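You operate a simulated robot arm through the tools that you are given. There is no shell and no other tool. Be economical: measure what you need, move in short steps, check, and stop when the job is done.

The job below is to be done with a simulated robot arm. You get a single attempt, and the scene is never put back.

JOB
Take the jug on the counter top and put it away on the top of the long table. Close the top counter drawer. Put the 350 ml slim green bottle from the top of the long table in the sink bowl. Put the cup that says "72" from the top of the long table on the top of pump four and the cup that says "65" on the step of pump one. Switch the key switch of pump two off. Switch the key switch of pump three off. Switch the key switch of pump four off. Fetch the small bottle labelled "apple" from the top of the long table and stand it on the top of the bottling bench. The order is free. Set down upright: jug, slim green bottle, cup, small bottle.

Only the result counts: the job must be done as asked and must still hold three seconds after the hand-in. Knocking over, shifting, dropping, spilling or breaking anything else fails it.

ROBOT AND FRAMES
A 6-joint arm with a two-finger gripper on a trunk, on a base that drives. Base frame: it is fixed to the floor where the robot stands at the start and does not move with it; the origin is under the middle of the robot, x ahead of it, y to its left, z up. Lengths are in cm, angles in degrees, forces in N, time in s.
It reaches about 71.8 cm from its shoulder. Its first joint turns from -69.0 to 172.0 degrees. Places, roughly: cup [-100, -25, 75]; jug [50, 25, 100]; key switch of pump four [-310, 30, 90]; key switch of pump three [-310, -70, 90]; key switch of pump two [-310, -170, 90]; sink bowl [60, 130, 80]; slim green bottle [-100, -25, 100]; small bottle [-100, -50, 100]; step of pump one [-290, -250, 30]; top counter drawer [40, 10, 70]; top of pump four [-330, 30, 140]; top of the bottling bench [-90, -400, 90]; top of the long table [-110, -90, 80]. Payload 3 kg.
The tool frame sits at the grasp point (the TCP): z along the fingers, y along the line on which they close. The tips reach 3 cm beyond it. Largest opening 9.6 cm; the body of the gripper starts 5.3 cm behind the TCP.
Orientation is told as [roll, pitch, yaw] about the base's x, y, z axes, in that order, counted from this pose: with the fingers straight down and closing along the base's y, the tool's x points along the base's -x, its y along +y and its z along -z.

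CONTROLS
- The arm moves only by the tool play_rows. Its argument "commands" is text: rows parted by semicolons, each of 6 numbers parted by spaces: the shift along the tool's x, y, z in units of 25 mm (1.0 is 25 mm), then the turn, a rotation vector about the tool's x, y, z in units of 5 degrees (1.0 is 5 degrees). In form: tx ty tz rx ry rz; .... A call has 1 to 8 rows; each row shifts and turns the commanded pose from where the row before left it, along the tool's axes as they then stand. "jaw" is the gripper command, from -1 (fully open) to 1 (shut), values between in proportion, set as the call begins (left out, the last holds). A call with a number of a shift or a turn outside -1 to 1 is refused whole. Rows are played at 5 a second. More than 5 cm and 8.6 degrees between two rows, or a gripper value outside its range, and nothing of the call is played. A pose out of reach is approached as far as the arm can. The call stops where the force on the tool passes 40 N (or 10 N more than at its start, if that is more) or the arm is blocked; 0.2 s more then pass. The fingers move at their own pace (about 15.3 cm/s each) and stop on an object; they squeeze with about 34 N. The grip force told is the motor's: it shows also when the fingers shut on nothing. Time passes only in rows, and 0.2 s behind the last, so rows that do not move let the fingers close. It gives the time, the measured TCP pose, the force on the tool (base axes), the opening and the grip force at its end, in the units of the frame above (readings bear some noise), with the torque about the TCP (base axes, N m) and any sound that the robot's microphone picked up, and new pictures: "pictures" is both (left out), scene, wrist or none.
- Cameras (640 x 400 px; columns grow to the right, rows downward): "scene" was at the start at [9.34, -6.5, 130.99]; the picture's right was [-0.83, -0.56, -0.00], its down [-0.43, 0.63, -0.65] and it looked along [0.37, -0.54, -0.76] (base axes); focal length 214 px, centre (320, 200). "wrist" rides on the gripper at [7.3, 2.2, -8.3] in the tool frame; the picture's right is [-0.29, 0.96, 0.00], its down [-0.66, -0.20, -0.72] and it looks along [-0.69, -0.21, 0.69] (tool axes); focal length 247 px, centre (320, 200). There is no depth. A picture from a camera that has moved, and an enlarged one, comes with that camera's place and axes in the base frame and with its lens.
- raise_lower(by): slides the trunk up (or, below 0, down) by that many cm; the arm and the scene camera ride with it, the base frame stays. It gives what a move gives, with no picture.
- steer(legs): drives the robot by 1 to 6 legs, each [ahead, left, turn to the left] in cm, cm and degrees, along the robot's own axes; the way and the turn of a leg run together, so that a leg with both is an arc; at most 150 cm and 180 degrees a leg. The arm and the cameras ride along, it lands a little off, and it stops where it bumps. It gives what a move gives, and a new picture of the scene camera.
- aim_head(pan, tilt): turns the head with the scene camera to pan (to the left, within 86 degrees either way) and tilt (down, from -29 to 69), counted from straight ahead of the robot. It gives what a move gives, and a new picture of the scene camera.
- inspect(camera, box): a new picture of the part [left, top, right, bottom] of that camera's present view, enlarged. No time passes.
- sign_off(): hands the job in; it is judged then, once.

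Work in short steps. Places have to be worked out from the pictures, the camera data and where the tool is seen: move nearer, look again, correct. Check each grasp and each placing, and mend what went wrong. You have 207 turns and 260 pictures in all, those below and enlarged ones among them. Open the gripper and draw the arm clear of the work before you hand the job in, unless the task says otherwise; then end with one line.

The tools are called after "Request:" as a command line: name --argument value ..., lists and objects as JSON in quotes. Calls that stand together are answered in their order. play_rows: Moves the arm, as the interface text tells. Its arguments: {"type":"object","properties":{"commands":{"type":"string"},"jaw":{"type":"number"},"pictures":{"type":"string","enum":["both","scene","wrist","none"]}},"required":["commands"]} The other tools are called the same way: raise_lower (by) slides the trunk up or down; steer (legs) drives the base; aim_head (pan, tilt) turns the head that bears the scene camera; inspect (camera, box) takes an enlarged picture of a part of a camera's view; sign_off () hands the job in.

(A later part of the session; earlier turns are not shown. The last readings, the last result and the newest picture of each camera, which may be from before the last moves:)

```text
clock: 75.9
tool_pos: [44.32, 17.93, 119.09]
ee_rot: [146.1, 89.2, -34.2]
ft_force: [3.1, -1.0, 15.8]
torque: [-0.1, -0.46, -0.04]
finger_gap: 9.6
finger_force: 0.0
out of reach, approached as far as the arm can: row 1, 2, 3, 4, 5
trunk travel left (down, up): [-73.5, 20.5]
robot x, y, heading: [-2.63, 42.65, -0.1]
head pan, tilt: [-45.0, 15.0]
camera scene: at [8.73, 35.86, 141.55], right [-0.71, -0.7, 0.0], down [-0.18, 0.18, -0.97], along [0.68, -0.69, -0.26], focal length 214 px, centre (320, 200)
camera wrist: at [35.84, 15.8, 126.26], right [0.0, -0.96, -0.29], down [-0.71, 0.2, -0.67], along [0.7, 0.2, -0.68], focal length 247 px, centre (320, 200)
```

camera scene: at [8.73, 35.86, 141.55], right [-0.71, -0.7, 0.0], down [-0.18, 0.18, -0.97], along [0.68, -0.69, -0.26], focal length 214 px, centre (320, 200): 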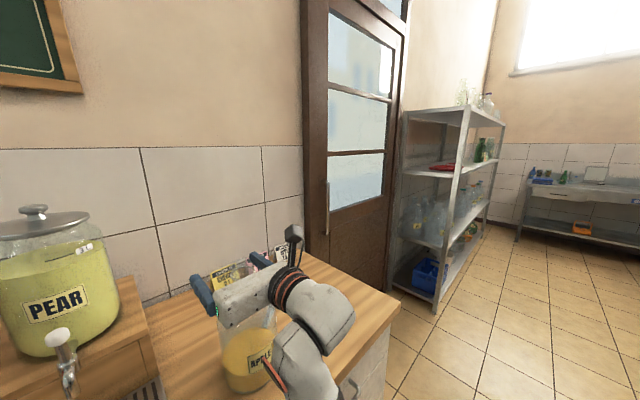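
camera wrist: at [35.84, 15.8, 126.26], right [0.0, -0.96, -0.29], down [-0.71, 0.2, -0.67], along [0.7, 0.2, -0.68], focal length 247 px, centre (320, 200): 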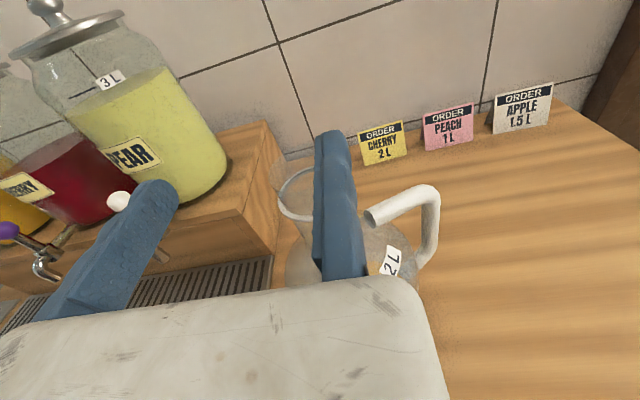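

The back-off was blocked and the hand drifted; 15.8 N upward means the finger is touching the jug rim. Lift immediately.

Request:
raise_lower --by 8

Request:
inspect --camera "wrist" --box '[0, 0, 640, 400]'

Request:
aim_head --pan -40 --tilt 45

```text
clock: 77.1
tool_pos: [44.8, 17.91, 126.6]
ee_rot: [97.9, 89.7, -82.5]
ft_force: [0.0, -0.3, -0.5]
torque: [0.01, 0.04, -0.01]
finger_gap: 9.63
finger_force: 0.1
trunk travel left (down, up): [-81.5, 12.5]
robot x, y, heading: [-2.42, 42.37, -0.1]
head pan, tilt: [-45.0, 15.0]
```

```text
1.00 times, centred on (320, 200) of wrist (not enlarged: the box is as wide or as high as the picture)
camera zoom: at [36.2, 15.7, 133.99], right [-0.01, -0.96, -0.29], down [-0.72, 0.2, -0.66], along [0.69, 0.2, -0.69], focal length 247 px, centre (320, 200)
```

zoom: 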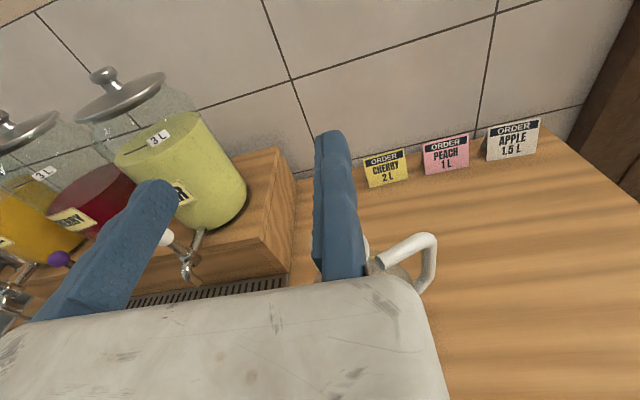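

```text
clock: 78.0
tool_pos: [44.75, 17.96, 126.69]
ee_rot: [98.8, 89.7, -81.5]
ft_force: [-0.1, -0.2, 0.8]
torque: [0.02, 0.03, -0.01]
finger_gap: 9.58
finger_force: 0.1
trunk travel left (down, up): [-81.5, 12.5]
robot x, y, heading: [-2.55, 42.61, -0.3]
head pan, tilt: [-40.0, 45.0]
camera scene: at [8.63, 37.15, 144.8], right [-0.65, -0.76, 0.0], down [-0.54, 0.46, -0.71], along [0.54, -0.46, -0.71], focal length 214 px, centre (320, 200)
```

scene: 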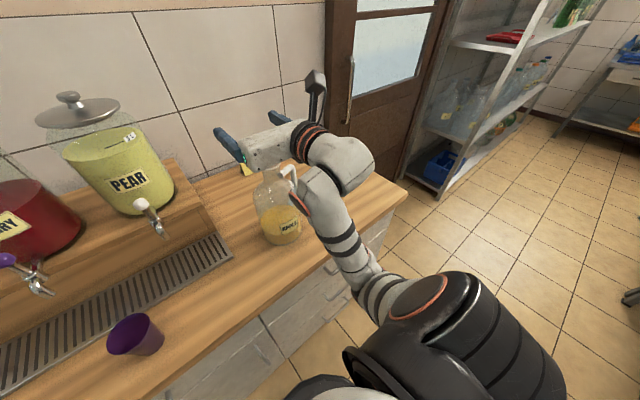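

Jug unmoved. Now back off and check freedom of the base.

Request:
steer --legs '[[-14, 0, 0]]'

Request:
inspect --camera "wrist" --box '[0, 0, 640, 400]'

```text
clock: 79.3
tool_pos: [30.92, 17.85, 126.6]
ee_rot: [88.3, 89.7, -92.1]
ft_force: [-0.2, -0.3, -0.8]
torque: [0.0, 0.0, 0.01]
finger_gap: 9.57
finger_force: 0.0
trunk travel left (down, up): [-81.5, 12.5]
robot x, y, heading: [-16.58, 42.42, -0.2]
head pan, tilt: [-40.0, 45.0]
camera scene: at [-5.09, 37.21, 144.78], right [-0.65, -0.76, 0.0], down [-0.54, 0.46, -0.71], along [0.54, -0.46, -0.71], focal length 214 px, centre (320, 200)
```

scene: 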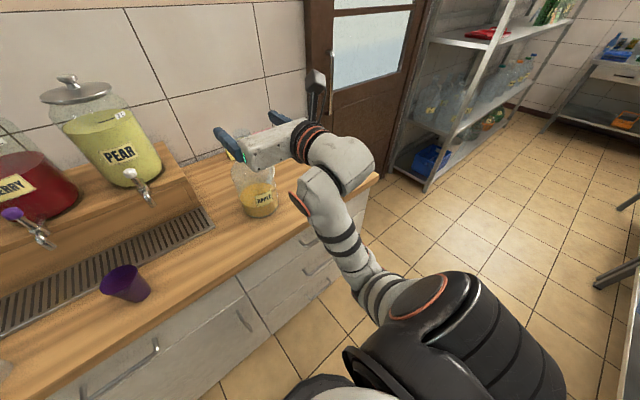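

```text
1.00 times, centred on (320, 200) of wrist (not enlarged: the box is as wide or as high as the picture)
camera zoom: at [22.46, 15.73, 133.95], right [-0.01, -0.96, -0.29], down [-0.72, 0.2, -0.66], along [0.69, 0.2, -0.69], focal length 247 px, centre (320, 200)
```

zoom: 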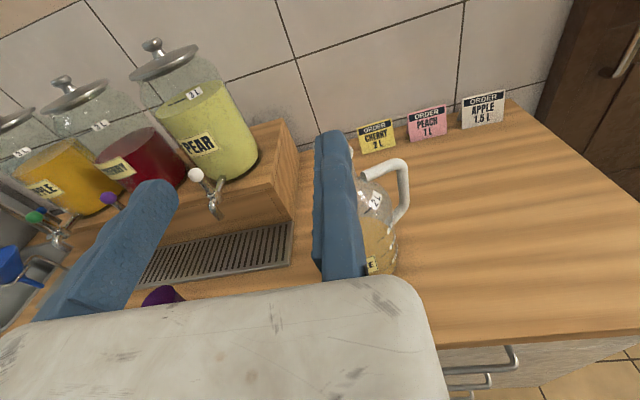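

Request:
steer --legs '[[0, -2.7, 0]]'

Request:
raise_lower --by -12.3

Request:
aim_head --pan -45 --tilt 35

Request:
inspect --camera "wrist" --box '[0, 0, 640, 400]'

```text
clock: 80.2
tool_pos: [30.71, 15.41, 126.73]
ee_rot: [96.9, 89.5, -83.5]
ft_force: [-0.9, 0.1, -0.9]
torque: [0.04, 0.03, -0.06]
finger_gap: 9.61
finger_force: 0.1
trunk travel left (down, up): [-81.5, 12.5]
robot x, y, heading: [-16.46, 39.69, -0.4]
head pan, tilt: [-40.0, 45.0]
camera scene: at [-5.24, 34.88, 144.81], right [-0.65, -0.76, 0.0], down [-0.54, 0.46, -0.71], along [0.54, -0.46, -0.71], focal length 214 px, centre (320, 200)
```

scene: 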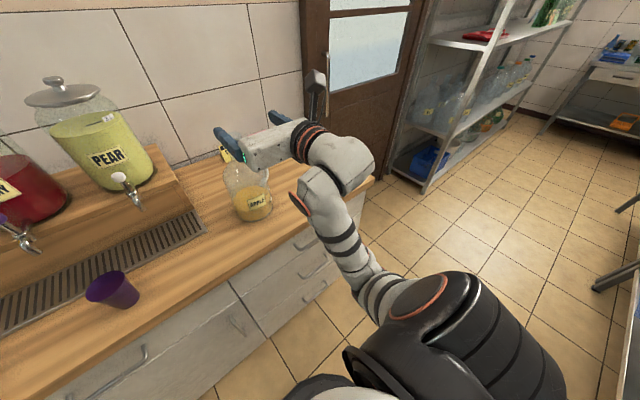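

```text
clock: 81.7
tool_pos: [30.82, 15.37, 114.27]
ee_rot: [99.1, 89.7, -81.3]
ft_force: [-0.4, -0.9, -0.1]
torque: [-0.03, 0.01, 0.04]
finger_gap: 9.6
finger_force: 0.1
trunk travel left (down, up): [-69.2, 24.8]
robot x, y, heading: [-16.3, 39.68, -0.2]
head pan, tilt: [-40.0, 45.0]
```

```text
clock: 82.4
tool_pos: [30.8, 15.23, 114.32]
ee_rot: [98.0, 89.7, -82.4]
ft_force: [0.0, 0.4, -0.6]
torque: [0.0, 0.03, 0.0]
finger_gap: 9.62
finger_force: 0.0
trunk travel left (down, up): [-69.2, 24.8]
robot x, y, heading: [-16.47, 40.06, -0.4]
head pan, tilt: [-45.0, 35.0]
camera scene: at [-5.22, 33.53, 133.97], right [-0.71, -0.7, 0.0], down [-0.4, 0.41, -0.82], along [0.58, -0.58, -0.57], focal length 214 px, centre (320, 200)
```

scene: 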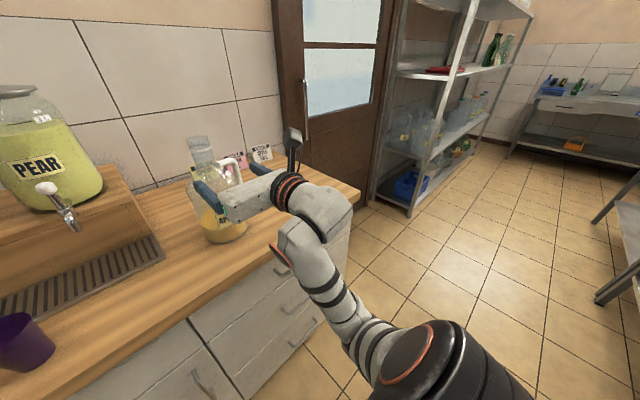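

```text
1.00 times, centred on (320, 200) of wrist (not enlarged: the box is as wide or as high as the picture)
camera zoom: at [22.34, 13.06, 121.69], right [-0.01, -0.96, -0.29], down [-0.72, 0.2, -0.66], along [0.69, 0.2, -0.69], focal length 247 px, centre (320, 200)
```

zoom: 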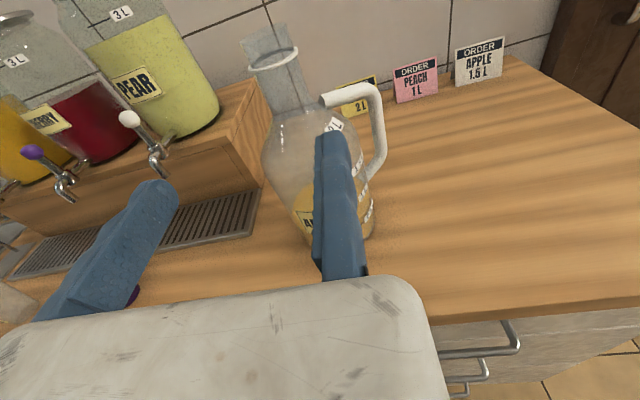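

Request:
steer --legs '[[8, 0, 0]]'

Request:
inspect --camera "wrist" --box '[0, 0, 640, 400]'

```text
clock: 83.5
tool_pos: [38.91, 15.28, 114.29]
ee_rot: [92.2, 89.8, -88.0]
ft_force: [-0.2, 0.7, 0.1]
torque: [-0.03, -0.02, -0.03]
finger_gap: 9.6
finger_force: 0.1
trunk travel left (down, up): [-69.2, 24.8]
robot x, y, heading: [-8.6, 39.57, -0.2]
head pan, tilt: [-45.0, 35.0]
camera scene: at [2.82, 33.5, 133.97], right [-0.71, -0.7, 0.0], down [-0.4, 0.41, -0.82], along [0.58, -0.58, -0.57], focal length 214 px, centre (320, 200)
```

scene: 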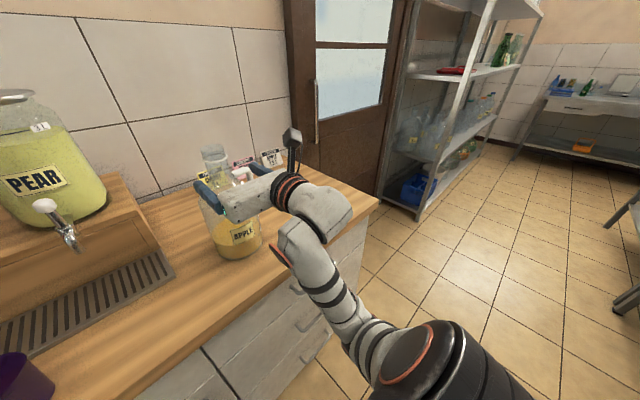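

```text
1.00 times, centred on (320, 200) of wrist (not enlarged: the box is as wide or as high as the picture)
camera zoom: at [30.39, 13.04, 121.67], right [-0.01, -0.96, -0.29], down [-0.72, 0.2, -0.66], along [0.69, 0.2, -0.69], focal length 247 px, centre (320, 200)
```

zoom: 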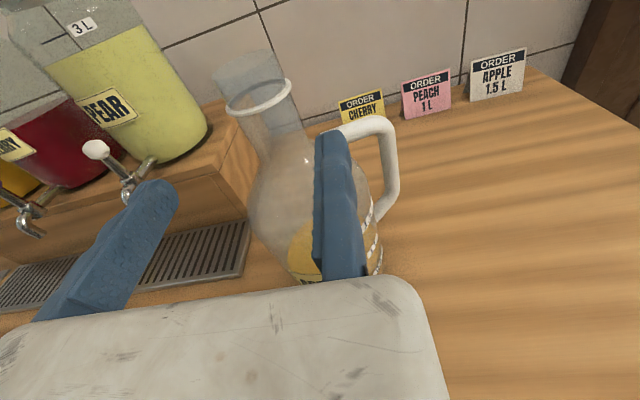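

Request:
steer --legs '[[4, 0, 0]]'

Request:
inspect --camera "wrist" --box '[0, 0, 640, 400]'

```text
clock: 84.4
tool_pos: [42.9, 15.25, 114.32]
ee_rot: [98.2, 89.7, -82.1]
ft_force: [0.8, -0.9, -0.6]
torque: [0.02, 0.0, 0.03]
finger_gap: 9.58
finger_force: 0.0
trunk travel left (down, up): [-69.2, 24.8]
robot x, y, heading: [-4.28, 39.92, -0.2]
head pan, tilt: [-45.0, 35.0]
camera scene: at [6.75, 33.49, 133.98], right [-0.71, -0.7, 0.0], down [-0.4, 0.41, -0.82], along [0.58, -0.58, -0.57], focal length 214 px, centre (320, 200)
```

scene: 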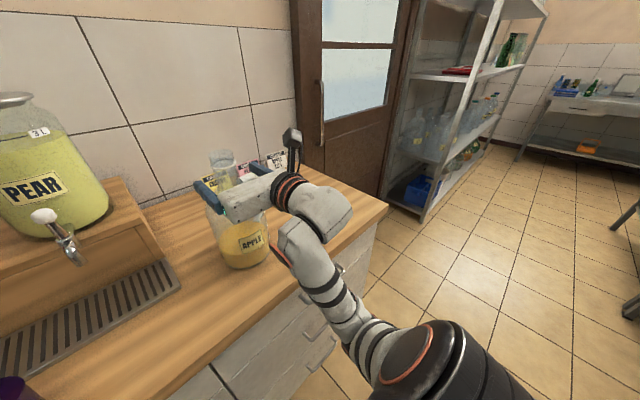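

```text
1.00 times, centred on (320, 200) of wrist (not enlarged: the box is as wide or as high as the picture)
camera zoom: at [34.32, 13.02, 121.69], right [-0.01, -0.96, -0.29], down [-0.72, 0.2, -0.66], along [0.69, 0.2, -0.69], focal length 247 px, centre (320, 200)
```

zoom: 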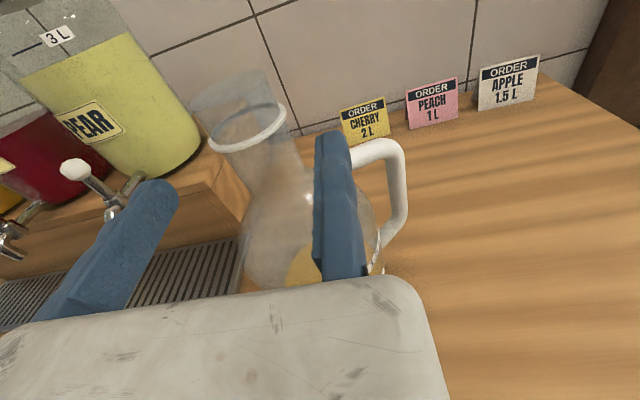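

Request:
steer --legs '[[3, 0, 0]]'

Request:
play_rows --commands "0 0 0 0 0 0;0 0 0 0 0 0;0 0 0 0 0 0;0 0 0 0 0 0" --jaw 1 --pictures "wrist"

```text
clock: 85.2
tool_pos: [45.74, 15.26, 114.32]
ee_rot: [104.8, 89.7, -75.6]
ft_force: [0.0, 0.3, 0.4]
torque: [0.02, -0.01, -0.01]
finger_gap: 9.61
finger_force: 0.1
trunk travel left (down, up): [-69.2, 24.8]
robot x, y, heading: [-1.35, 39.91, -0.1]
head pan, tilt: [-45.0, 35.0]
camera scene: at [9.69, 33.47, 133.98], right [-0.71, -0.7, 0.0], down [-0.4, 0.41, -0.82], along [0.58, -0.58, -0.57], focal length 214 px, centre (320, 200)
```

scene: 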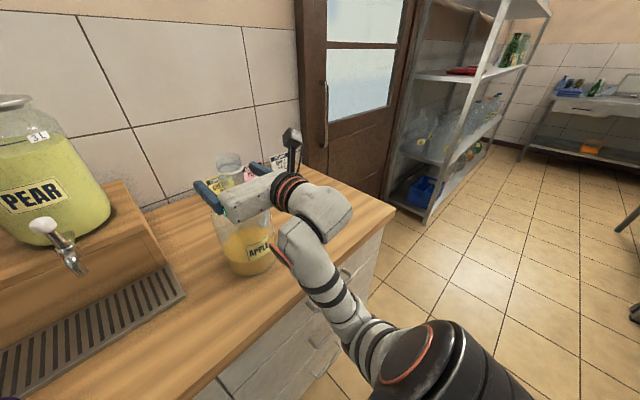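

```text
clock: 86.2
tool_pos: [45.93, 15.05, 114.32]
ee_rot: [81.4, 89.7, -99.0]
ft_force: [-0.3, 0.5, 0.3]
torque: [0.15, 0.18, 0.04]
finger_gap: 4.36
finger_force: 34.1
trunk travel left (down, up): [-69.2, 24.8]
robot x, y, heading: [-1.88, 39.86, -0.4]
head pan, tilt: [-45.0, 35.0]
camera wrist: at [37.38, 12.95, 121.63], right [-0.01, -0.96, -0.29], down [-0.72, 0.2, -0.66], along [0.69, 0.2, -0.69], focal length 247 px, centre (320, 200)
```

wrist: 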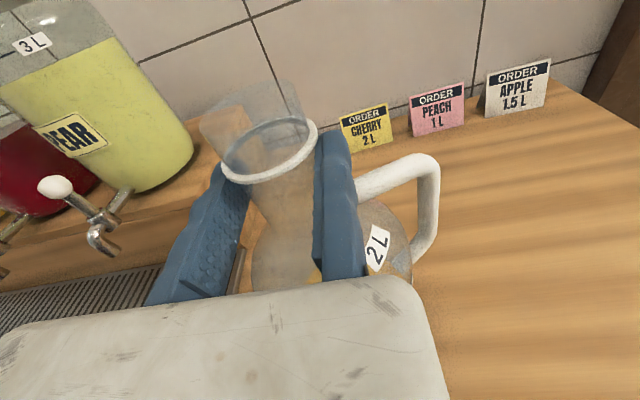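

Neck is gripped (gap 4.36, 34 N). Interesting: only the left finger moves in view; the right finger's face lies at about the told TCP. Lift a little.

Request:
raise_lower --by 4

Request:
inspect --camera "wrist" --box '[0, 0, 640, 400]'

Request:
inspect --camera "scene" --box '[120, 100, 400, 300]'

```text
clock: 87.0
tool_pos: [45.92, 15.01, 118.28]
ee_rot: [79.7, 89.8, -100.7]
ft_force: [0.7, -0.8, -7.2]
torque: [0.12, 0.1, 0.08]
finger_gap: 4.31
finger_force: 34.4
trunk travel left (down, up): [-73.2, 20.8]
robot x, y, heading: [-1.15, 39.83, -0.3]
head pan, tilt: [-45.0, 35.0]
```

```text
1.00 times, centred on (320, 200) of wrist (not enlarged: the box is as wide or as high as the picture)
camera zoom: at [37.45, 12.91, 125.62], right [-0.01, -0.96, -0.29], down [-0.72, 0.2, -0.66], along [0.69, 0.2, -0.69], focal length 247 px, centre (320, 200)
```

zoom: 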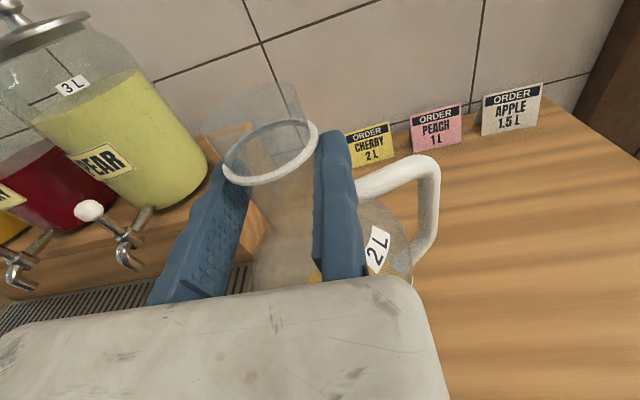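

```text
2.00 times, centred on (260, 200) of scene
camera zoom: at [9.91, 33.37, 137.96], right [-0.71, -0.7, 0.0], down [-0.4, 0.41, -0.82], along [0.58, -0.58, -0.57], focal length 429 px, centre (440, 200)
```

zoom: 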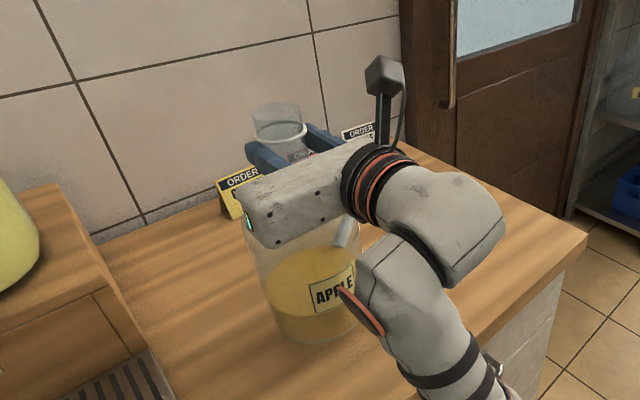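

Jug lifted upright (0.73 kg). Raise higher, back away, and turn left in the free area to look at the long table.

Request:
raise_lower --by 8

Request:
steer --legs '[[-38, 0, 0]]'

Request:
steer --legs '[[0, 0, 90]]'

Request:
aim_head --pan 80 --tilt 25

```text
clock: 88.2
tool_pos: [45.96, 15.12, 126.23]
ee_rot: [81.7, 89.7, -98.7]
ft_force: [-0.5, -0.4, -7.0]
torque: [-0.22, 0.15, -0.01]
finger_gap: 4.36
finger_force: 34.0
trunk travel left (down, up): [-81.2, 12.8]
robot x, y, heading: [-1.46, 39.9, 0.0]
head pan, tilt: [-45.0, 35.0]
```

```text
clock: 90.6
tool_pos: [8.05, 15.25, 126.2]
ee_rot: [79.9, 89.6, -100.5]
ft_force: [0.4, -0.1, -6.8]
torque: [-0.12, 0.13, 0.01]
finger_gap: 4.33
finger_force: 33.8
trunk travel left (down, up): [-81.2, 12.8]
robot x, y, heading: [-39.07, 40.01, -0.5]
head pan, tilt: [-45.0, 35.0]
camera scene: at [-27.91, 33.59, 145.95], right [-0.71, -0.7, 0.0], down [-0.4, 0.41, -0.82], along [0.57, -0.58, -0.57], focal length 214 px, centre (320, 200)
```

scene: 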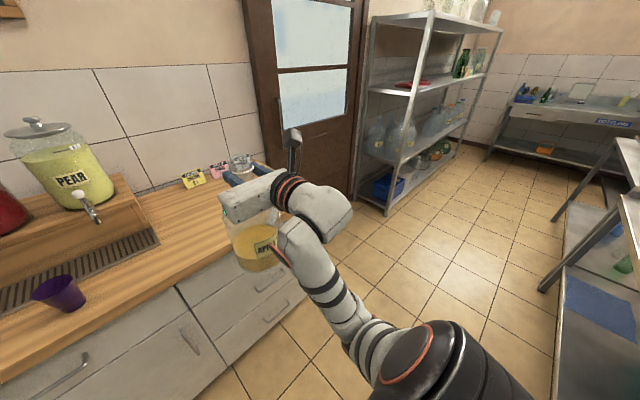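

```text
clock: 94.8
tool_pos: [-14.86, 87.48, 126.24]
ee_rot: [79.8, 89.7, -10.1]
ft_force: [0.2, 0.5, -7.4]
torque: [-0.17, 0.15, 0.09]
finger_gap: 4.32
finger_force: 33.9
trunk travel left (down, up): [-81.2, 12.8]
robot x, y, heading: [-39.46, 40.32, 90.1]
head pan, tilt: [-45.0, 35.0]
camera scene: at [-33.0, 51.35, 145.96], right [0.71, -0.71, 0.0], down [-0.41, -0.41, -0.82], along [0.58, 0.58, -0.57], focal length 214 px, centre (320, 200)
```

scene: 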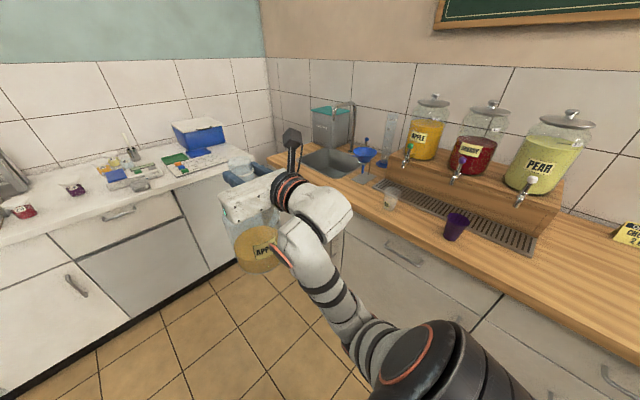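

```text
clock: 96.9
tool_pos: [-14.86, 87.46, 126.19]
ee_rot: [75.2, 89.7, -14.8]
ft_force: [-1.4, -0.5, -7.5]
torque: [-0.16, 0.18, 0.09]
finger_gap: 4.29
finger_force: 33.8
trunk travel left (down, up): [-81.2, 12.8]
robot x, y, heading: [-39.1, 39.79, 90.0]
head pan, tilt: [80.0, 25.0]
camera scene: at [-48.3, 46.73, 147.55], right [0.17, 0.98, 0.0], down [0.42, -0.07, -0.91], along [-0.89, 0.16, -0.42], focal length 214 px, centre (320, 200)
```

scene: 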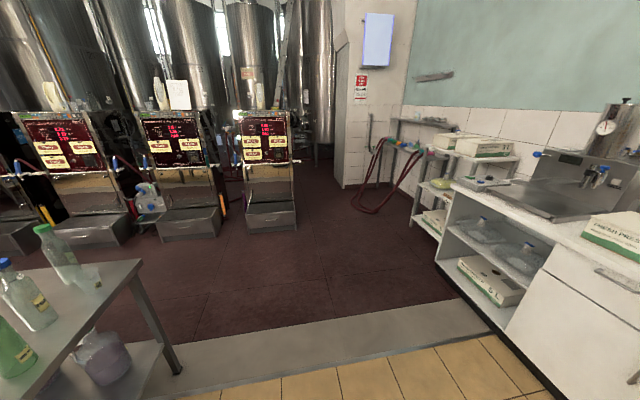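

Request:
steer --legs '[[0, 0, 90]]'

Request:
aim_head --pan 45 --tilt 35

Request:
aim_head --pan 85 --tilt 35

```text
clock: 101.1
tool_pos: [-86.99, 64.26, 126.22]
ee_rot: [75.4, 89.6, 75.7]
ft_force: [-0.5, 0.6, -6.6]
torque: [0.11, -0.19, 0.02]
finger_gap: 3.77
finger_force: 33.8
trunk travel left (down, up): [-81.2, 12.8]
robot x, y, heading: [-39.21, 40.06, -179.5]
head pan, tilt: [80.0, 25.0]
camera scene: at [-45.98, 30.93, 147.55], right [-0.99, 0.17, 0.0], down [0.07, 0.42, -0.91], along [-0.15, -0.89, -0.42], focal length 214 px, centre (320, 200)
```

scene: 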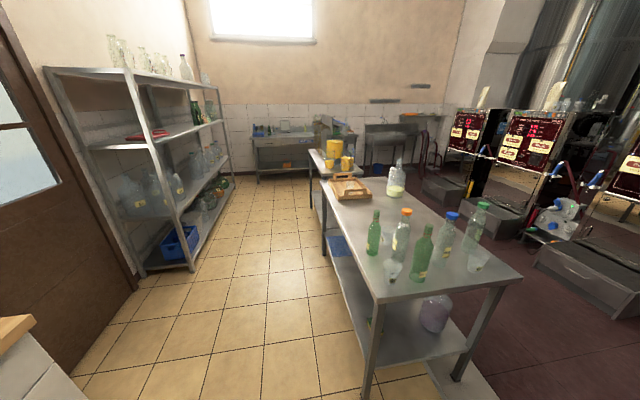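

```text
clock: 102.1
tool_pos: [-86.94, 64.14, 126.24]
ee_rot: [71.7, 89.7, 72.0]
ft_force: [-0.5, -0.2, -6.6]
torque: [0.13, -0.14, 0.03]
finger_gap: 3.78
finger_force: 34.2
trunk travel left (down, up): [-81.2, 12.8]
robot x, y, heading: [-39.43, 40.42, -179.7]
head pan, tilt: [45.0, 35.0]
camera scene: at [-50.61, 33.73, 145.97], right [-0.71, 0.7, 0.0], down [0.4, 0.41, -0.82], along [-0.57, -0.58, -0.57], focal length 214 px, centre (320, 200)
```

scene: 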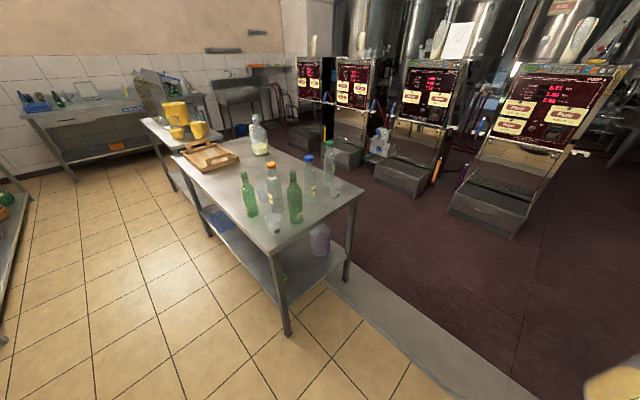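

```text
clock: 103.2
tool_pos: [-86.88, 64.1, 126.29]
ee_rot: [71.0, 89.6, 71.4]
ft_force: [0.2, 0.3, -6.3]
torque: [0.11, -0.15, 0.01]
finger_gap: 3.79
finger_force: 34.0
trunk travel left (down, up): [-81.2, 12.8]
robot x, y, heading: [-39.23, 40.11, -179.6]
head pan, tilt: [85.0, 35.0]
camera scene: at [-45.16, 31.24, 145.97], right [-1.0, 0.08, 0.0], down [0.05, 0.57, -0.82], along [-0.07, -0.82, -0.57], focal length 214 px, centre (320, 200)
```

scene: 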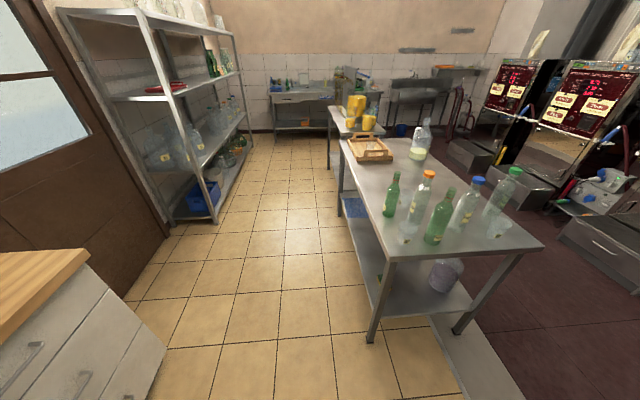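

The gap dropped from 4.3 to 3.8; check the jug in the wrist view and zoom the table.

Request:
inspect --camera "wrist" --box '[0, 0, 640, 400]'

Request:
inspect --camera "scene" --box '[320, 100, 560, 250]'

Request:
aim_head --pan -45 --tilt 35

```text
1.00 times, centred on (320, 200) of wrist (not enlarged: the box is as wide or as high as the picture)
camera zoom: at [-78.78, 66.38, 133.6], right [-0.01, 0.96, -0.29], down [0.73, -0.19, -0.66], along [-0.69, -0.21, -0.69], focal length 247 px, centre (320, 200)
```

zoom: 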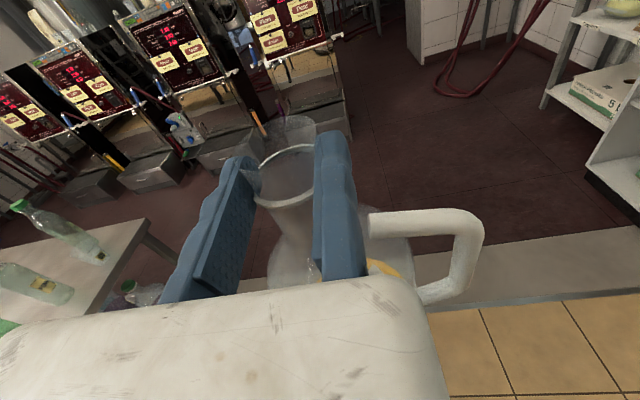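

```text
2.67 times, centred on (440, 175) of scene
camera zoom: at [-45.16, 31.24, 145.97], right [-1.0, 0.08, 0.0], down [0.05, 0.57, -0.82], along [-0.07, -0.82, -0.57], focal length 572 px, centre (0, 267)
```

zoom: 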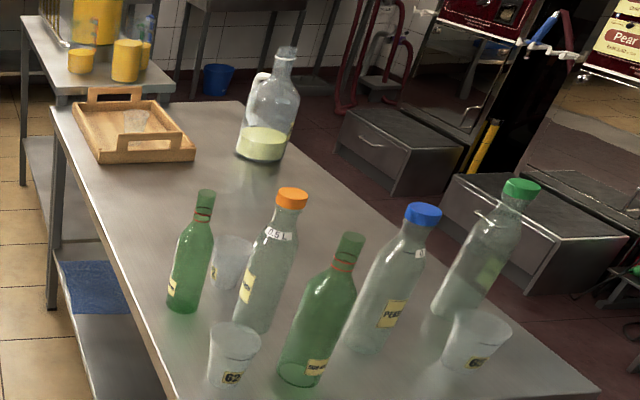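

```text
clock: 105.3
tool_pos: [-87.1, 64.25, 126.26]
ee_rot: [71.7, 89.7, 71.9]
ft_force: [-0.2, -0.3, -7.6]
torque: [0.12, -0.15, -0.03]
finger_gap: 3.79
finger_force: 33.8
trunk travel left (down, up): [-81.2, 12.8]
robot x, y, heading: [-39.23, 40.13, -179.6]
head pan, tilt: [-45.0, 35.0]
camera scene: at [-50.73, 46.19, 145.96], right [0.7, 0.71, 0.0], down [0.41, -0.4, -0.82], along [-0.58, 0.57, -0.57], focal length 214 px, centre (320, 200)
```

scene: 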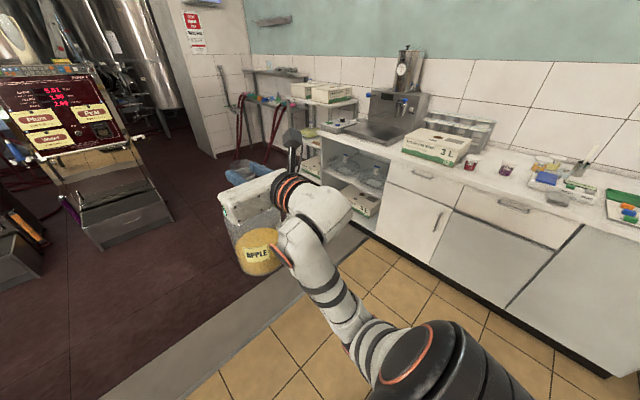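

Request:
inspect --camera "scene" --box '[180, 140, 380, 280]'

Request:
steer --legs '[[-34, 0, 0]]'

Request:
steer --legs '[[0, 145, 0]]'

Request:
aim_head --pan -15 --tilt 30

```text
2.86 times, centred on (280, 210) of scene
camera zoom: at [-50.73, 46.19, 145.96], right [0.7, 0.71, 0.0], down [0.41, -0.4, -0.82], along [-0.58, 0.57, -0.57], focal length 613 px, centre (434, 171)
```

zoom: 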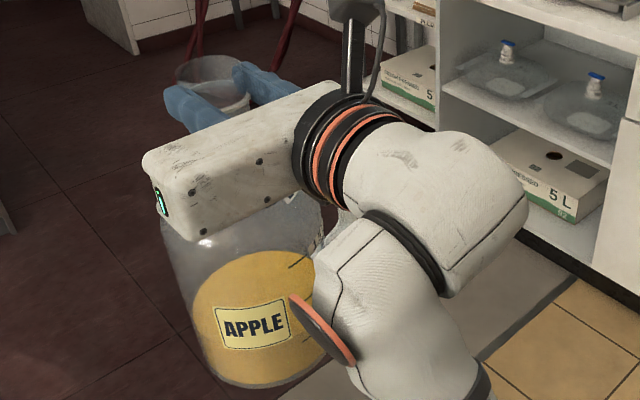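

```text
clock: 107.5
tool_pos: [-53.23, 64.41, 126.26]
ee_rot: [67.0, 89.7, 67.5]
ft_force: [0.4, 1.0, -7.4]
torque: [0.11, -0.15, -0.01]
finger_gap: 3.78
finger_force: 34.7
trunk travel left (down, up): [-81.2, 12.8]
robot x, y, heading: [-5.66, 40.28, -179.8]
head pan, tilt: [-45.0, 35.0]
camera scene: at [-16.93, 46.48, 145.95], right [0.7, 0.71, 0.0], down [0.41, -0.4, -0.82], along [-0.58, 0.57, -0.57], focal length 214 px, centre (320, 200)
```

scene: 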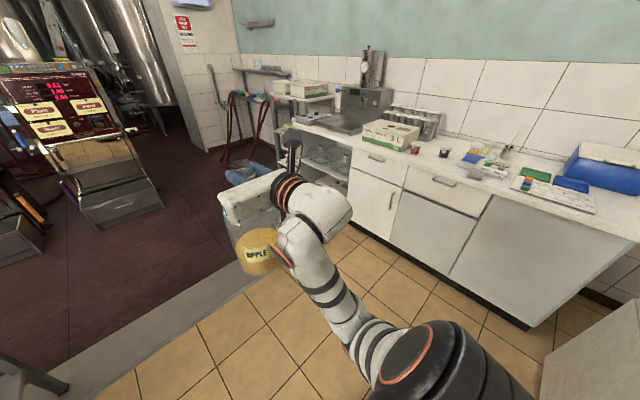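

```text
clock: 114.8
tool_pos: [-51.63, -81.31, 126.21]
ee_rot: [67.4, 89.6, 68.2]
ft_force: [0.2, 0.6, -7.1]
torque: [0.12, -0.17, 0.01]
finger_gap: 3.81
finger_force: 33.9
trunk travel left (down, up): [-81.2, 12.8]
robot x, y, heading: [-3.89, -105.47, -179.2]
head pan, tilt: [-45.0, 35.0]
camera scene: at [-15.28, -99.18, 145.96], right [0.7, 0.72, 0.0], down [0.41, -0.4, -0.82], along [-0.59, 0.57, -0.57], focal length 214 px, centre (320, 200)
```

scene: 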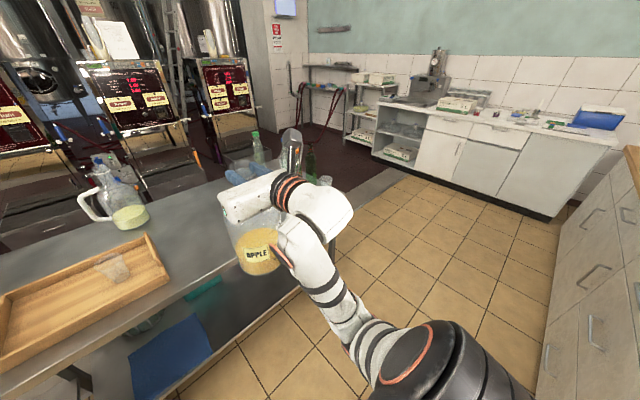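

```text
clock: 115.7
tool_pos: [-51.49, -81.43, 126.26]
ee_rot: [63.4, 89.6, 63.9]
ft_force: [0.9, -0.1, -7.1]
torque: [0.13, -0.18, 0.03]
finger_gap: 3.82
finger_force: 34.0
trunk travel left (down, up): [-81.2, 12.8]
robot x, y, heading: [-3.84, -105.43, -179.4]
head pan, tilt: [-15.0, 30.0]
camera scene: at [-17.74, -103.09, 146.74], right [0.25, 0.97, 0.0], down [0.49, -0.12, -0.87], along [-0.84, 0.21, -0.5], focal length 214 px, centre (320, 200)
```

scene: 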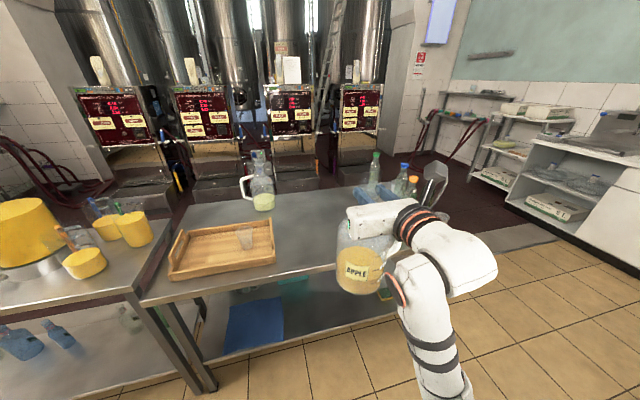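

Free spot in front of the robot between tray and bottles (around x −92, y −83). Drive ahead 40 and look.

Request:
steer --legs '[[40, 0, 0]]'

Request:
aim_head --pan -25 --tilt 45

Request:
inspect --camera "wrist" --box '[0, 0, 640, 400]'

```text
clock: 118.2
tool_pos: [-91.45, -81.7, 126.31]
ee_rot: [68.2, 89.6, 68.9]
ft_force: [0.1, 0.6, -7.3]
torque: [0.12, -0.13, -0.01]
finger_gap: 3.8
finger_force: 34.3
trunk travel left (down, up): [-81.2, 12.8]
robot x, y, heading: [-43.73, -106.0, -179.4]
head pan, tilt: [-15.0, 30.0]
camera scene: at [-57.52, -103.55, 146.74], right [0.25, 0.97, 0.0], down [0.48, -0.12, -0.87], along [-0.84, 0.22, -0.5], focal length 214 px, centre (320, 200)
```

scene: 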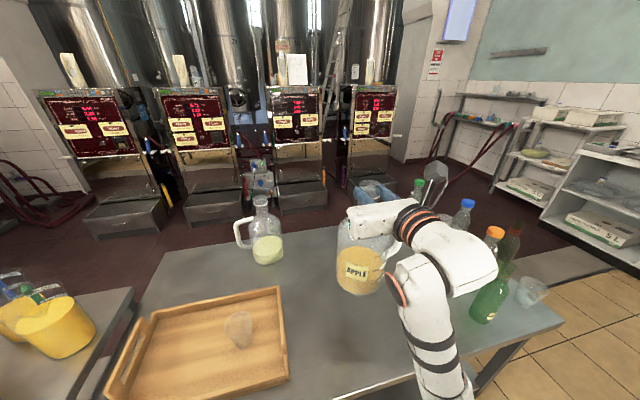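

```text
clock: 119.0
tool_pos: [-91.31, -81.76, 126.21]
ee_rot: [57.0, 89.8, 57.5]
ft_force: [0.8, 0.2, -6.8]
torque: [0.15, -0.18, 0.02]
finger_gap: 3.81
finger_force: 33.8
trunk travel left (down, up): [-81.2, 12.8]
robot x, y, heading: [-43.71, -105.83, -179.1]
head pan, tilt: [-25.0, 45.0]
camera scene: at [-56.24, -102.43, 144.48], right [0.41, 0.91, 0.0], down [0.64, -0.29, -0.71], along [-0.64, 0.29, -0.71], focal length 214 px, centre (320, 200)
```

scene: 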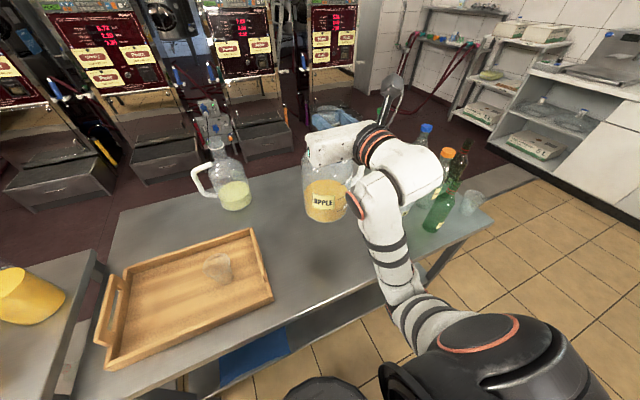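

```text
1.00 times, centred on (320, 200) of wrist (not enlarged: the box is as wide or as high as the picture)
camera zoom: at [-83.24, -79.51, 133.57], right [-0.01, 0.96, -0.29], down [0.73, -0.19, -0.66], along [-0.69, -0.21, -0.69], focal length 247 px, centre (320, 200)
```

zoom: 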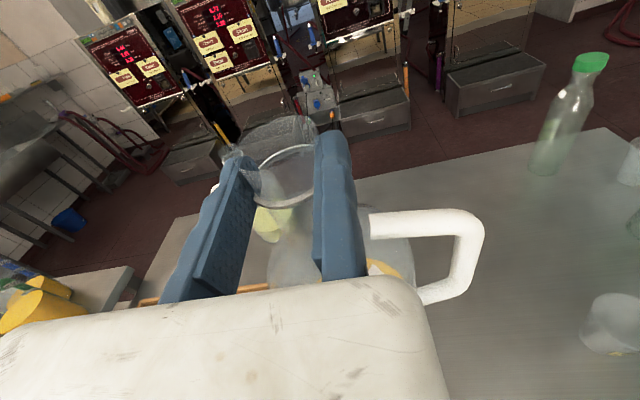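

Request:
raise_lower --by -17

Request:
aim_head --pan -35 --tilt 35

Request:
inspect --camera "scene" --box '[180, 120, 420, 270]'

```text
clock: 120.9
tool_pos: [-91.45, -81.76, 109.27]
ee_rot: [63.3, 89.6, 64.0]
ft_force: [0.1, -0.4, -7.2]
torque: [0.11, -0.16, -0.01]
finger_gap: 3.83
finger_force: 33.8
trunk travel left (down, up): [-64.2, 29.8]
robot x, y, heading: [-43.72, -106.05, -179.7]
head pan, tilt: [-25.0, 45.0]
```

```text
clock: 121.6
tool_pos: [-91.43, -81.78, 109.17]
ee_rot: [61.0, 89.8, 61.4]
ft_force: [-0.4, 0.0, -6.0]
torque: [0.13, -0.13, -0.01]
finger_gap: 3.79
finger_force: 33.6
trunk travel left (down, up): [-64.2, 29.8]
robot x, y, heading: [-43.55, -105.74, -179.6]
head pan, tilt: [-35.0, 35.0]
camera scene: at [-56.06, -100.83, 128.95], right [0.56, 0.83, 0.0], down [0.47, -0.32, -0.82], along [-0.68, 0.46, -0.57], focal length 214 px, centre (320, 200)
```

scene: 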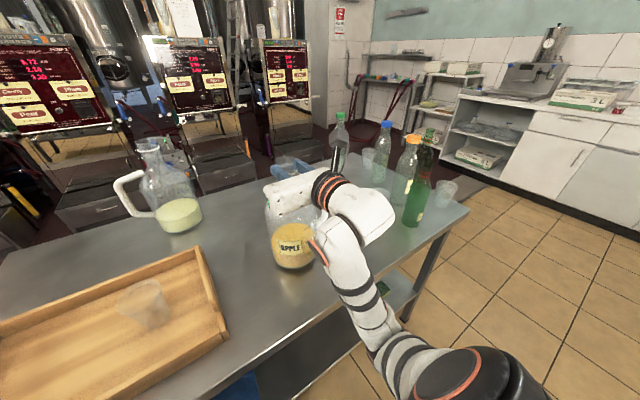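

```text
2.67 times, centred on (300, 195) of scene
camera zoom: at [-56.06, -100.83, 128.95], right [0.56, 0.83, 0.0], down [0.47, -0.32, -0.82], along [-0.68, 0.46, -0.57], focal length 572 px, centre (373, 213)
```

zoom: 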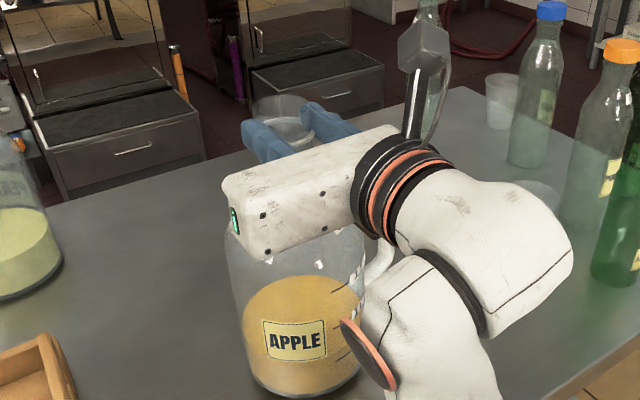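

Request:
raise_lower --by -3

Request:
raise_lower --by -1.2

Request:
raise_lower --by -0.8

Request:
inspect --camera "scene" --box '[180, 120, 420, 270]'

```text
clock: 122.4
tool_pos: [-90.91, -81.9, 106.64]
ee_rot: [148.3, 89.6, 148.8]
ft_force: [-2.1, 2.6, 26.7]
torque: [-0.96, 0.83, -0.12]
finger_gap: 3.8
finger_force: 34.0
trunk travel left (down, up): [-61.2, 32.8]
robot x, y, heading: [-43.9, -105.7, -179.4]
head pan, tilt: [-35.0, 35.0]
```

```text
clock: 123.0
tool_pos: [-90.91, -81.89, 105.31]
ee_rot: [131.9, 89.6, 132.6]
ft_force: [1.6, 3.0, 22.6]
torque: [-0.81, 1.0, -0.06]
finger_gap: 3.79
finger_force: 34.2
trunk travel left (down, up): [-60.0, 34.0]
robot x, y, heading: [-43.38, -105.96, -179.3]
head pan, tilt: [-35.0, 35.0]
```

```text
clock: 123.5
tool_pos: [-90.88, -81.87, 104.58]
ee_rot: [130.5, 89.5, 131.0]
ft_force: [1.1, 2.2, 24.0]
torque: [-0.9, 0.88, -0.05]
finger_gap: 3.8
finger_force: 33.4
trunk travel left (down, up): [-59.2, 34.8]
robot x, y, heading: [-43.43, -105.76, -179.5]
head pan, tilt: [-35.0, 35.0]
```

```text
2.67 times, centred on (300, 195) of scene
camera zoom: at [-55.48, -100.97, 124.02], right [0.56, 0.83, 0.0], down [0.47, -0.32, -0.82], along [-0.68, 0.46, -0.57], focal length 572 px, centre (373, 213)
```

zoom: 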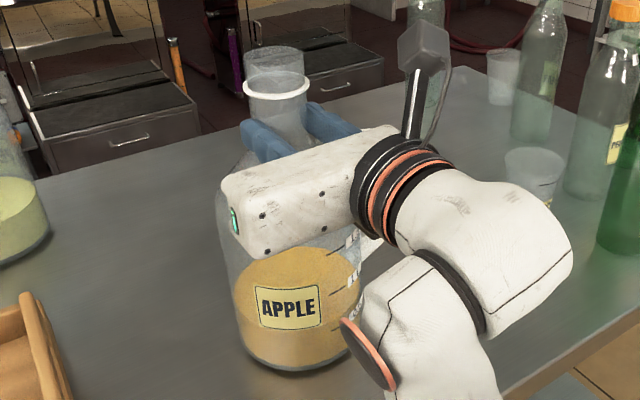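

The jug stands on the table and the fingers slid down the neck; relieve by raising slightly, then open.

Request:
raise_lower --by 1.2

Request:
play_rows --commands "0 0 0 0 0 0;0 0 0 0 0 0;0 0 0 0 0 0;0 0 0 0 0 0" --jaw -1 --pictures "wrist"

```text
clock: 124.1
tool_pos: [-91.35, -81.71, 105.22]
ee_rot: [32.9, 89.4, 33.3]
ft_force: [-0.5, -0.4, -6.9]
torque: [0.15, -0.14, 0.01]
finger_gap: 3.8
finger_force: 34.4
trunk travel left (down, up): [-60.4, 33.6]
robot x, y, heading: [-43.69, -105.89, -179.4]
head pan, tilt: [-35.0, 35.0]
```

```text
clock: 125.1
tool_pos: [-91.17, -81.83, 105.43]
ee_rot: [76.5, 89.7, 77.0]
ft_force: [0.1, 1.3, 0.4]
torque: [-0.05, -0.01, -0.03]
finger_gap: 9.61
finger_force: 0.0
trunk travel left (down, up): [-60.4, 33.6]
robot x, y, heading: [-43.58, -105.85, -179.2]
head pan, tilt: [-35.0, 35.0]
camera wrist: at [-83.08, -79.53, 112.84], right [-0.01, 0.96, -0.29], down [0.73, -0.19, -0.66], along [-0.69, -0.21, -0.69], focal length 247 px, centre (320, 200)
```

wrist: 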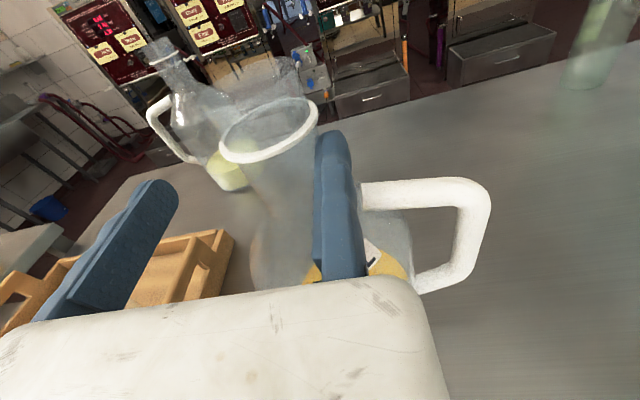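

Released. Shift 1 cm away from the neck, then back straight off.

Request:
steer --legs '[[0, -1.2, 0]]'

Request:
steer --legs '[[-14, 0, 0]]'

Request:
inspect --camera "wrist" --box '[0, 0, 640, 400]'

```text
clock: 125.9
tool_pos: [-91.26, -80.64, 105.46]
ee_rot: [76.4, 89.7, 76.8]
ft_force: [-0.6, 0.3, -0.2]
torque: [0.03, 0.0, -0.01]
finger_gap: 9.59
finger_force: 0.0
trunk travel left (down, up): [-60.4, 33.6]
robot x, y, heading: [-43.7, -104.21, -179.3]
head pan, tilt: [-35.0, 35.0]
camera scene: at [-55.94, -99.69, 125.18], right [0.56, 0.83, 0.0], down [0.47, -0.32, -0.82], along [-0.68, 0.46, -0.57], focal length 214 px, centre (320, 200)
```

scene: 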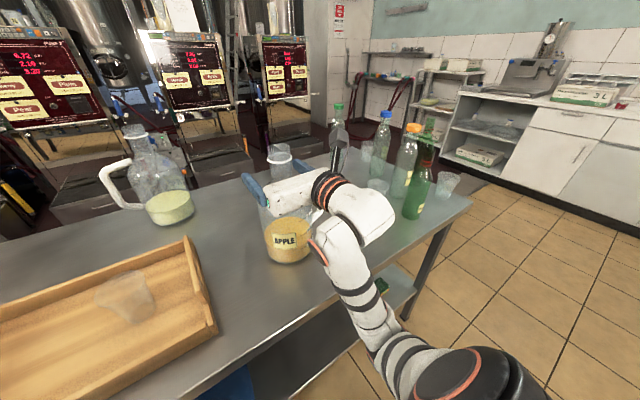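

```text
clock: 127.2
tool_pos: [-77.23, -80.58, 105.55]
ee_rot: [84.2, 89.7, 84.7]
ft_force: [0.4, 0.0, 1.0]
torque: [-0.02, -0.02, -0.01]
finger_gap: 9.6
finger_force: 0.1
trunk travel left (down, up): [-60.4, 33.6]
robot x, y, heading: [-30.03, -104.62, -179.4]
head pan, tilt: [-35.0, 35.0]
camera scene: at [-41.9, -99.54, 125.19], right [0.56, 0.83, 0.0], down [0.47, -0.32, -0.82], along [-0.68, 0.46, -0.57], focal length 214 px, centre (320, 200)
```

scene: 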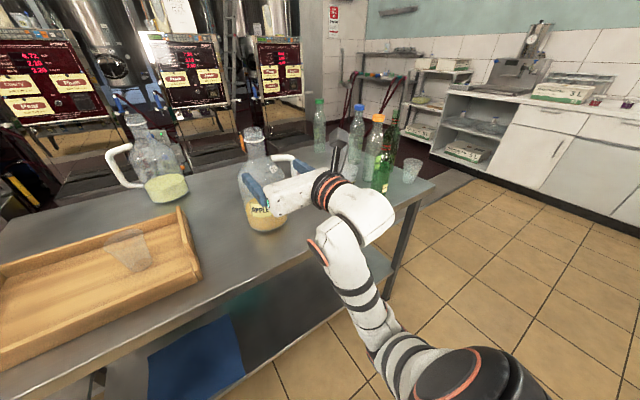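

```text
1.00 times, centred on (320, 200) of wrist (not enlarged: the box is as wide or as high as the picture)
camera zoom: at [-69.07, -78.25, 112.88], right [-0.01, 0.96, -0.29], down [0.73, -0.19, -0.66], along [-0.69, -0.21, -0.69], focal length 247 px, centre (320, 200)
```

zoom: 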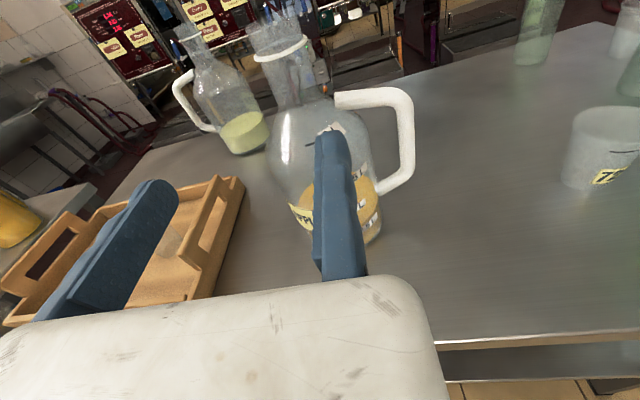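

Jug stands upright. Back away, raise, and move to view the bottles and cups up close.

Request:
raise_lower --by 15

Request:
steer --legs '[[-12, 0, 0], [0, -50, 0]]'

Request:
aim_head --pan -5 --tilt 35

Request:
inspect --camera "wrist" --box '[0, 0, 640, 400]'

```text
clock: 129.0
tool_pos: [-77.27, -80.52, 120.29]
ee_rot: [74.9, 89.8, 75.4]
ft_force: [0.1, 0.0, -0.2]
torque: [-0.01, 0.02, 0.02]
finger_gap: 9.61
finger_force: 0.0
trunk travel left (down, up): [-75.4, 18.6]
robot x, y, heading: [-29.96, -104.32, -179.2]
head pan, tilt: [-35.0, 35.0]
```

```text
clock: 132.7
tool_pos: [-66.23, -30.45, 120.6]
ee_rot: [75.9, 89.7, 76.6]
ft_force: [0.9, 0.3, 0.4]
torque: [0.01, -0.03, 0.03]
finger_gap: 9.59
finger_force: 0.1
trunk travel left (down, up): [-75.4, 18.6]
robot x, y, heading: [-18.74, -54.52, -179.1]
head pan, tilt: [-35.0, 35.0]
camera scene: at [-30.75, -49.5, 140.18], right [0.56, 0.83, 0.0], down [0.47, -0.32, -0.82], along [-0.68, 0.46, -0.57], focal length 214 px, centre (320, 200)
```

scene: 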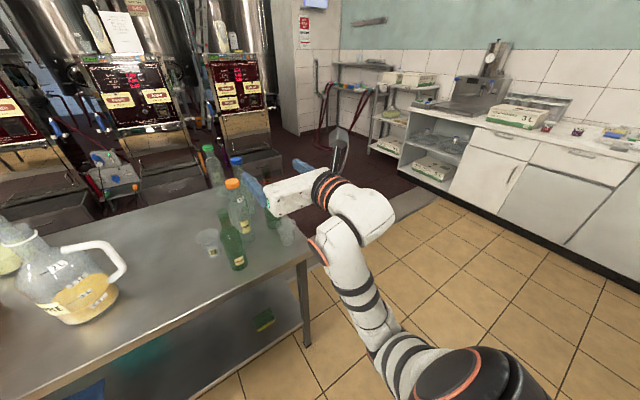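

```text
clock: 133.7
tool_pos: [-66.2, -30.56, 120.38]
ee_rot: [75.4, 89.7, 76.2]
ft_force: [0.2, -0.2, 0.3]
torque: [0.0, 0.0, 0.03]
finger_gap: 9.57
finger_force: 0.0
trunk travel left (down, up): [-75.4, 18.6]
robot x, y, heading: [-18.43, -54.09, -179.3]
head pan, tilt: [-5.0, 35.0]
camera scene: at [-32.26, -53.8, 140.18], right [0.07, 1.0, 0.0], down [0.57, -0.04, -0.82], along [-0.82, 0.06, -0.57], focal length 214 px, centre (320, 200)
```

scene: 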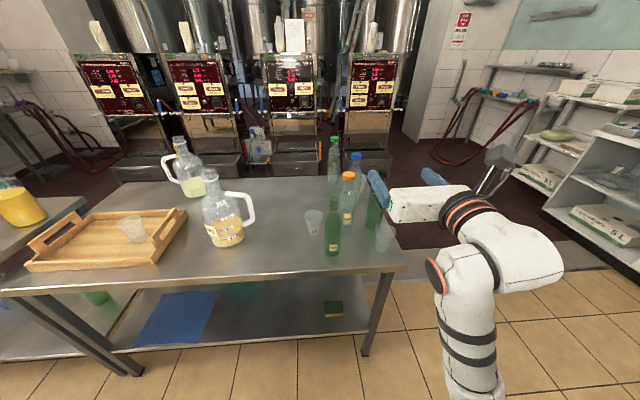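

```text
1.00 times, centred on (320, 200) of wrist (not enlarged: the box is as wide or as high as the picture)
camera zoom: at [-57.98, -28.28, 127.84], right [-0.01, 0.96, -0.29], down [0.73, -0.19, -0.66], along [-0.69, -0.22, -0.69], focal length 247 px, centre (320, 200)
```

zoom: 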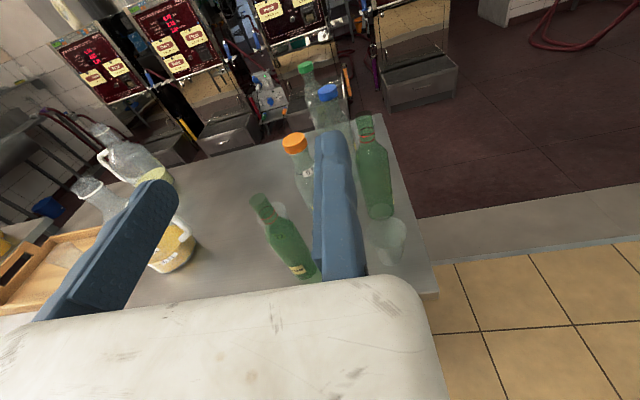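

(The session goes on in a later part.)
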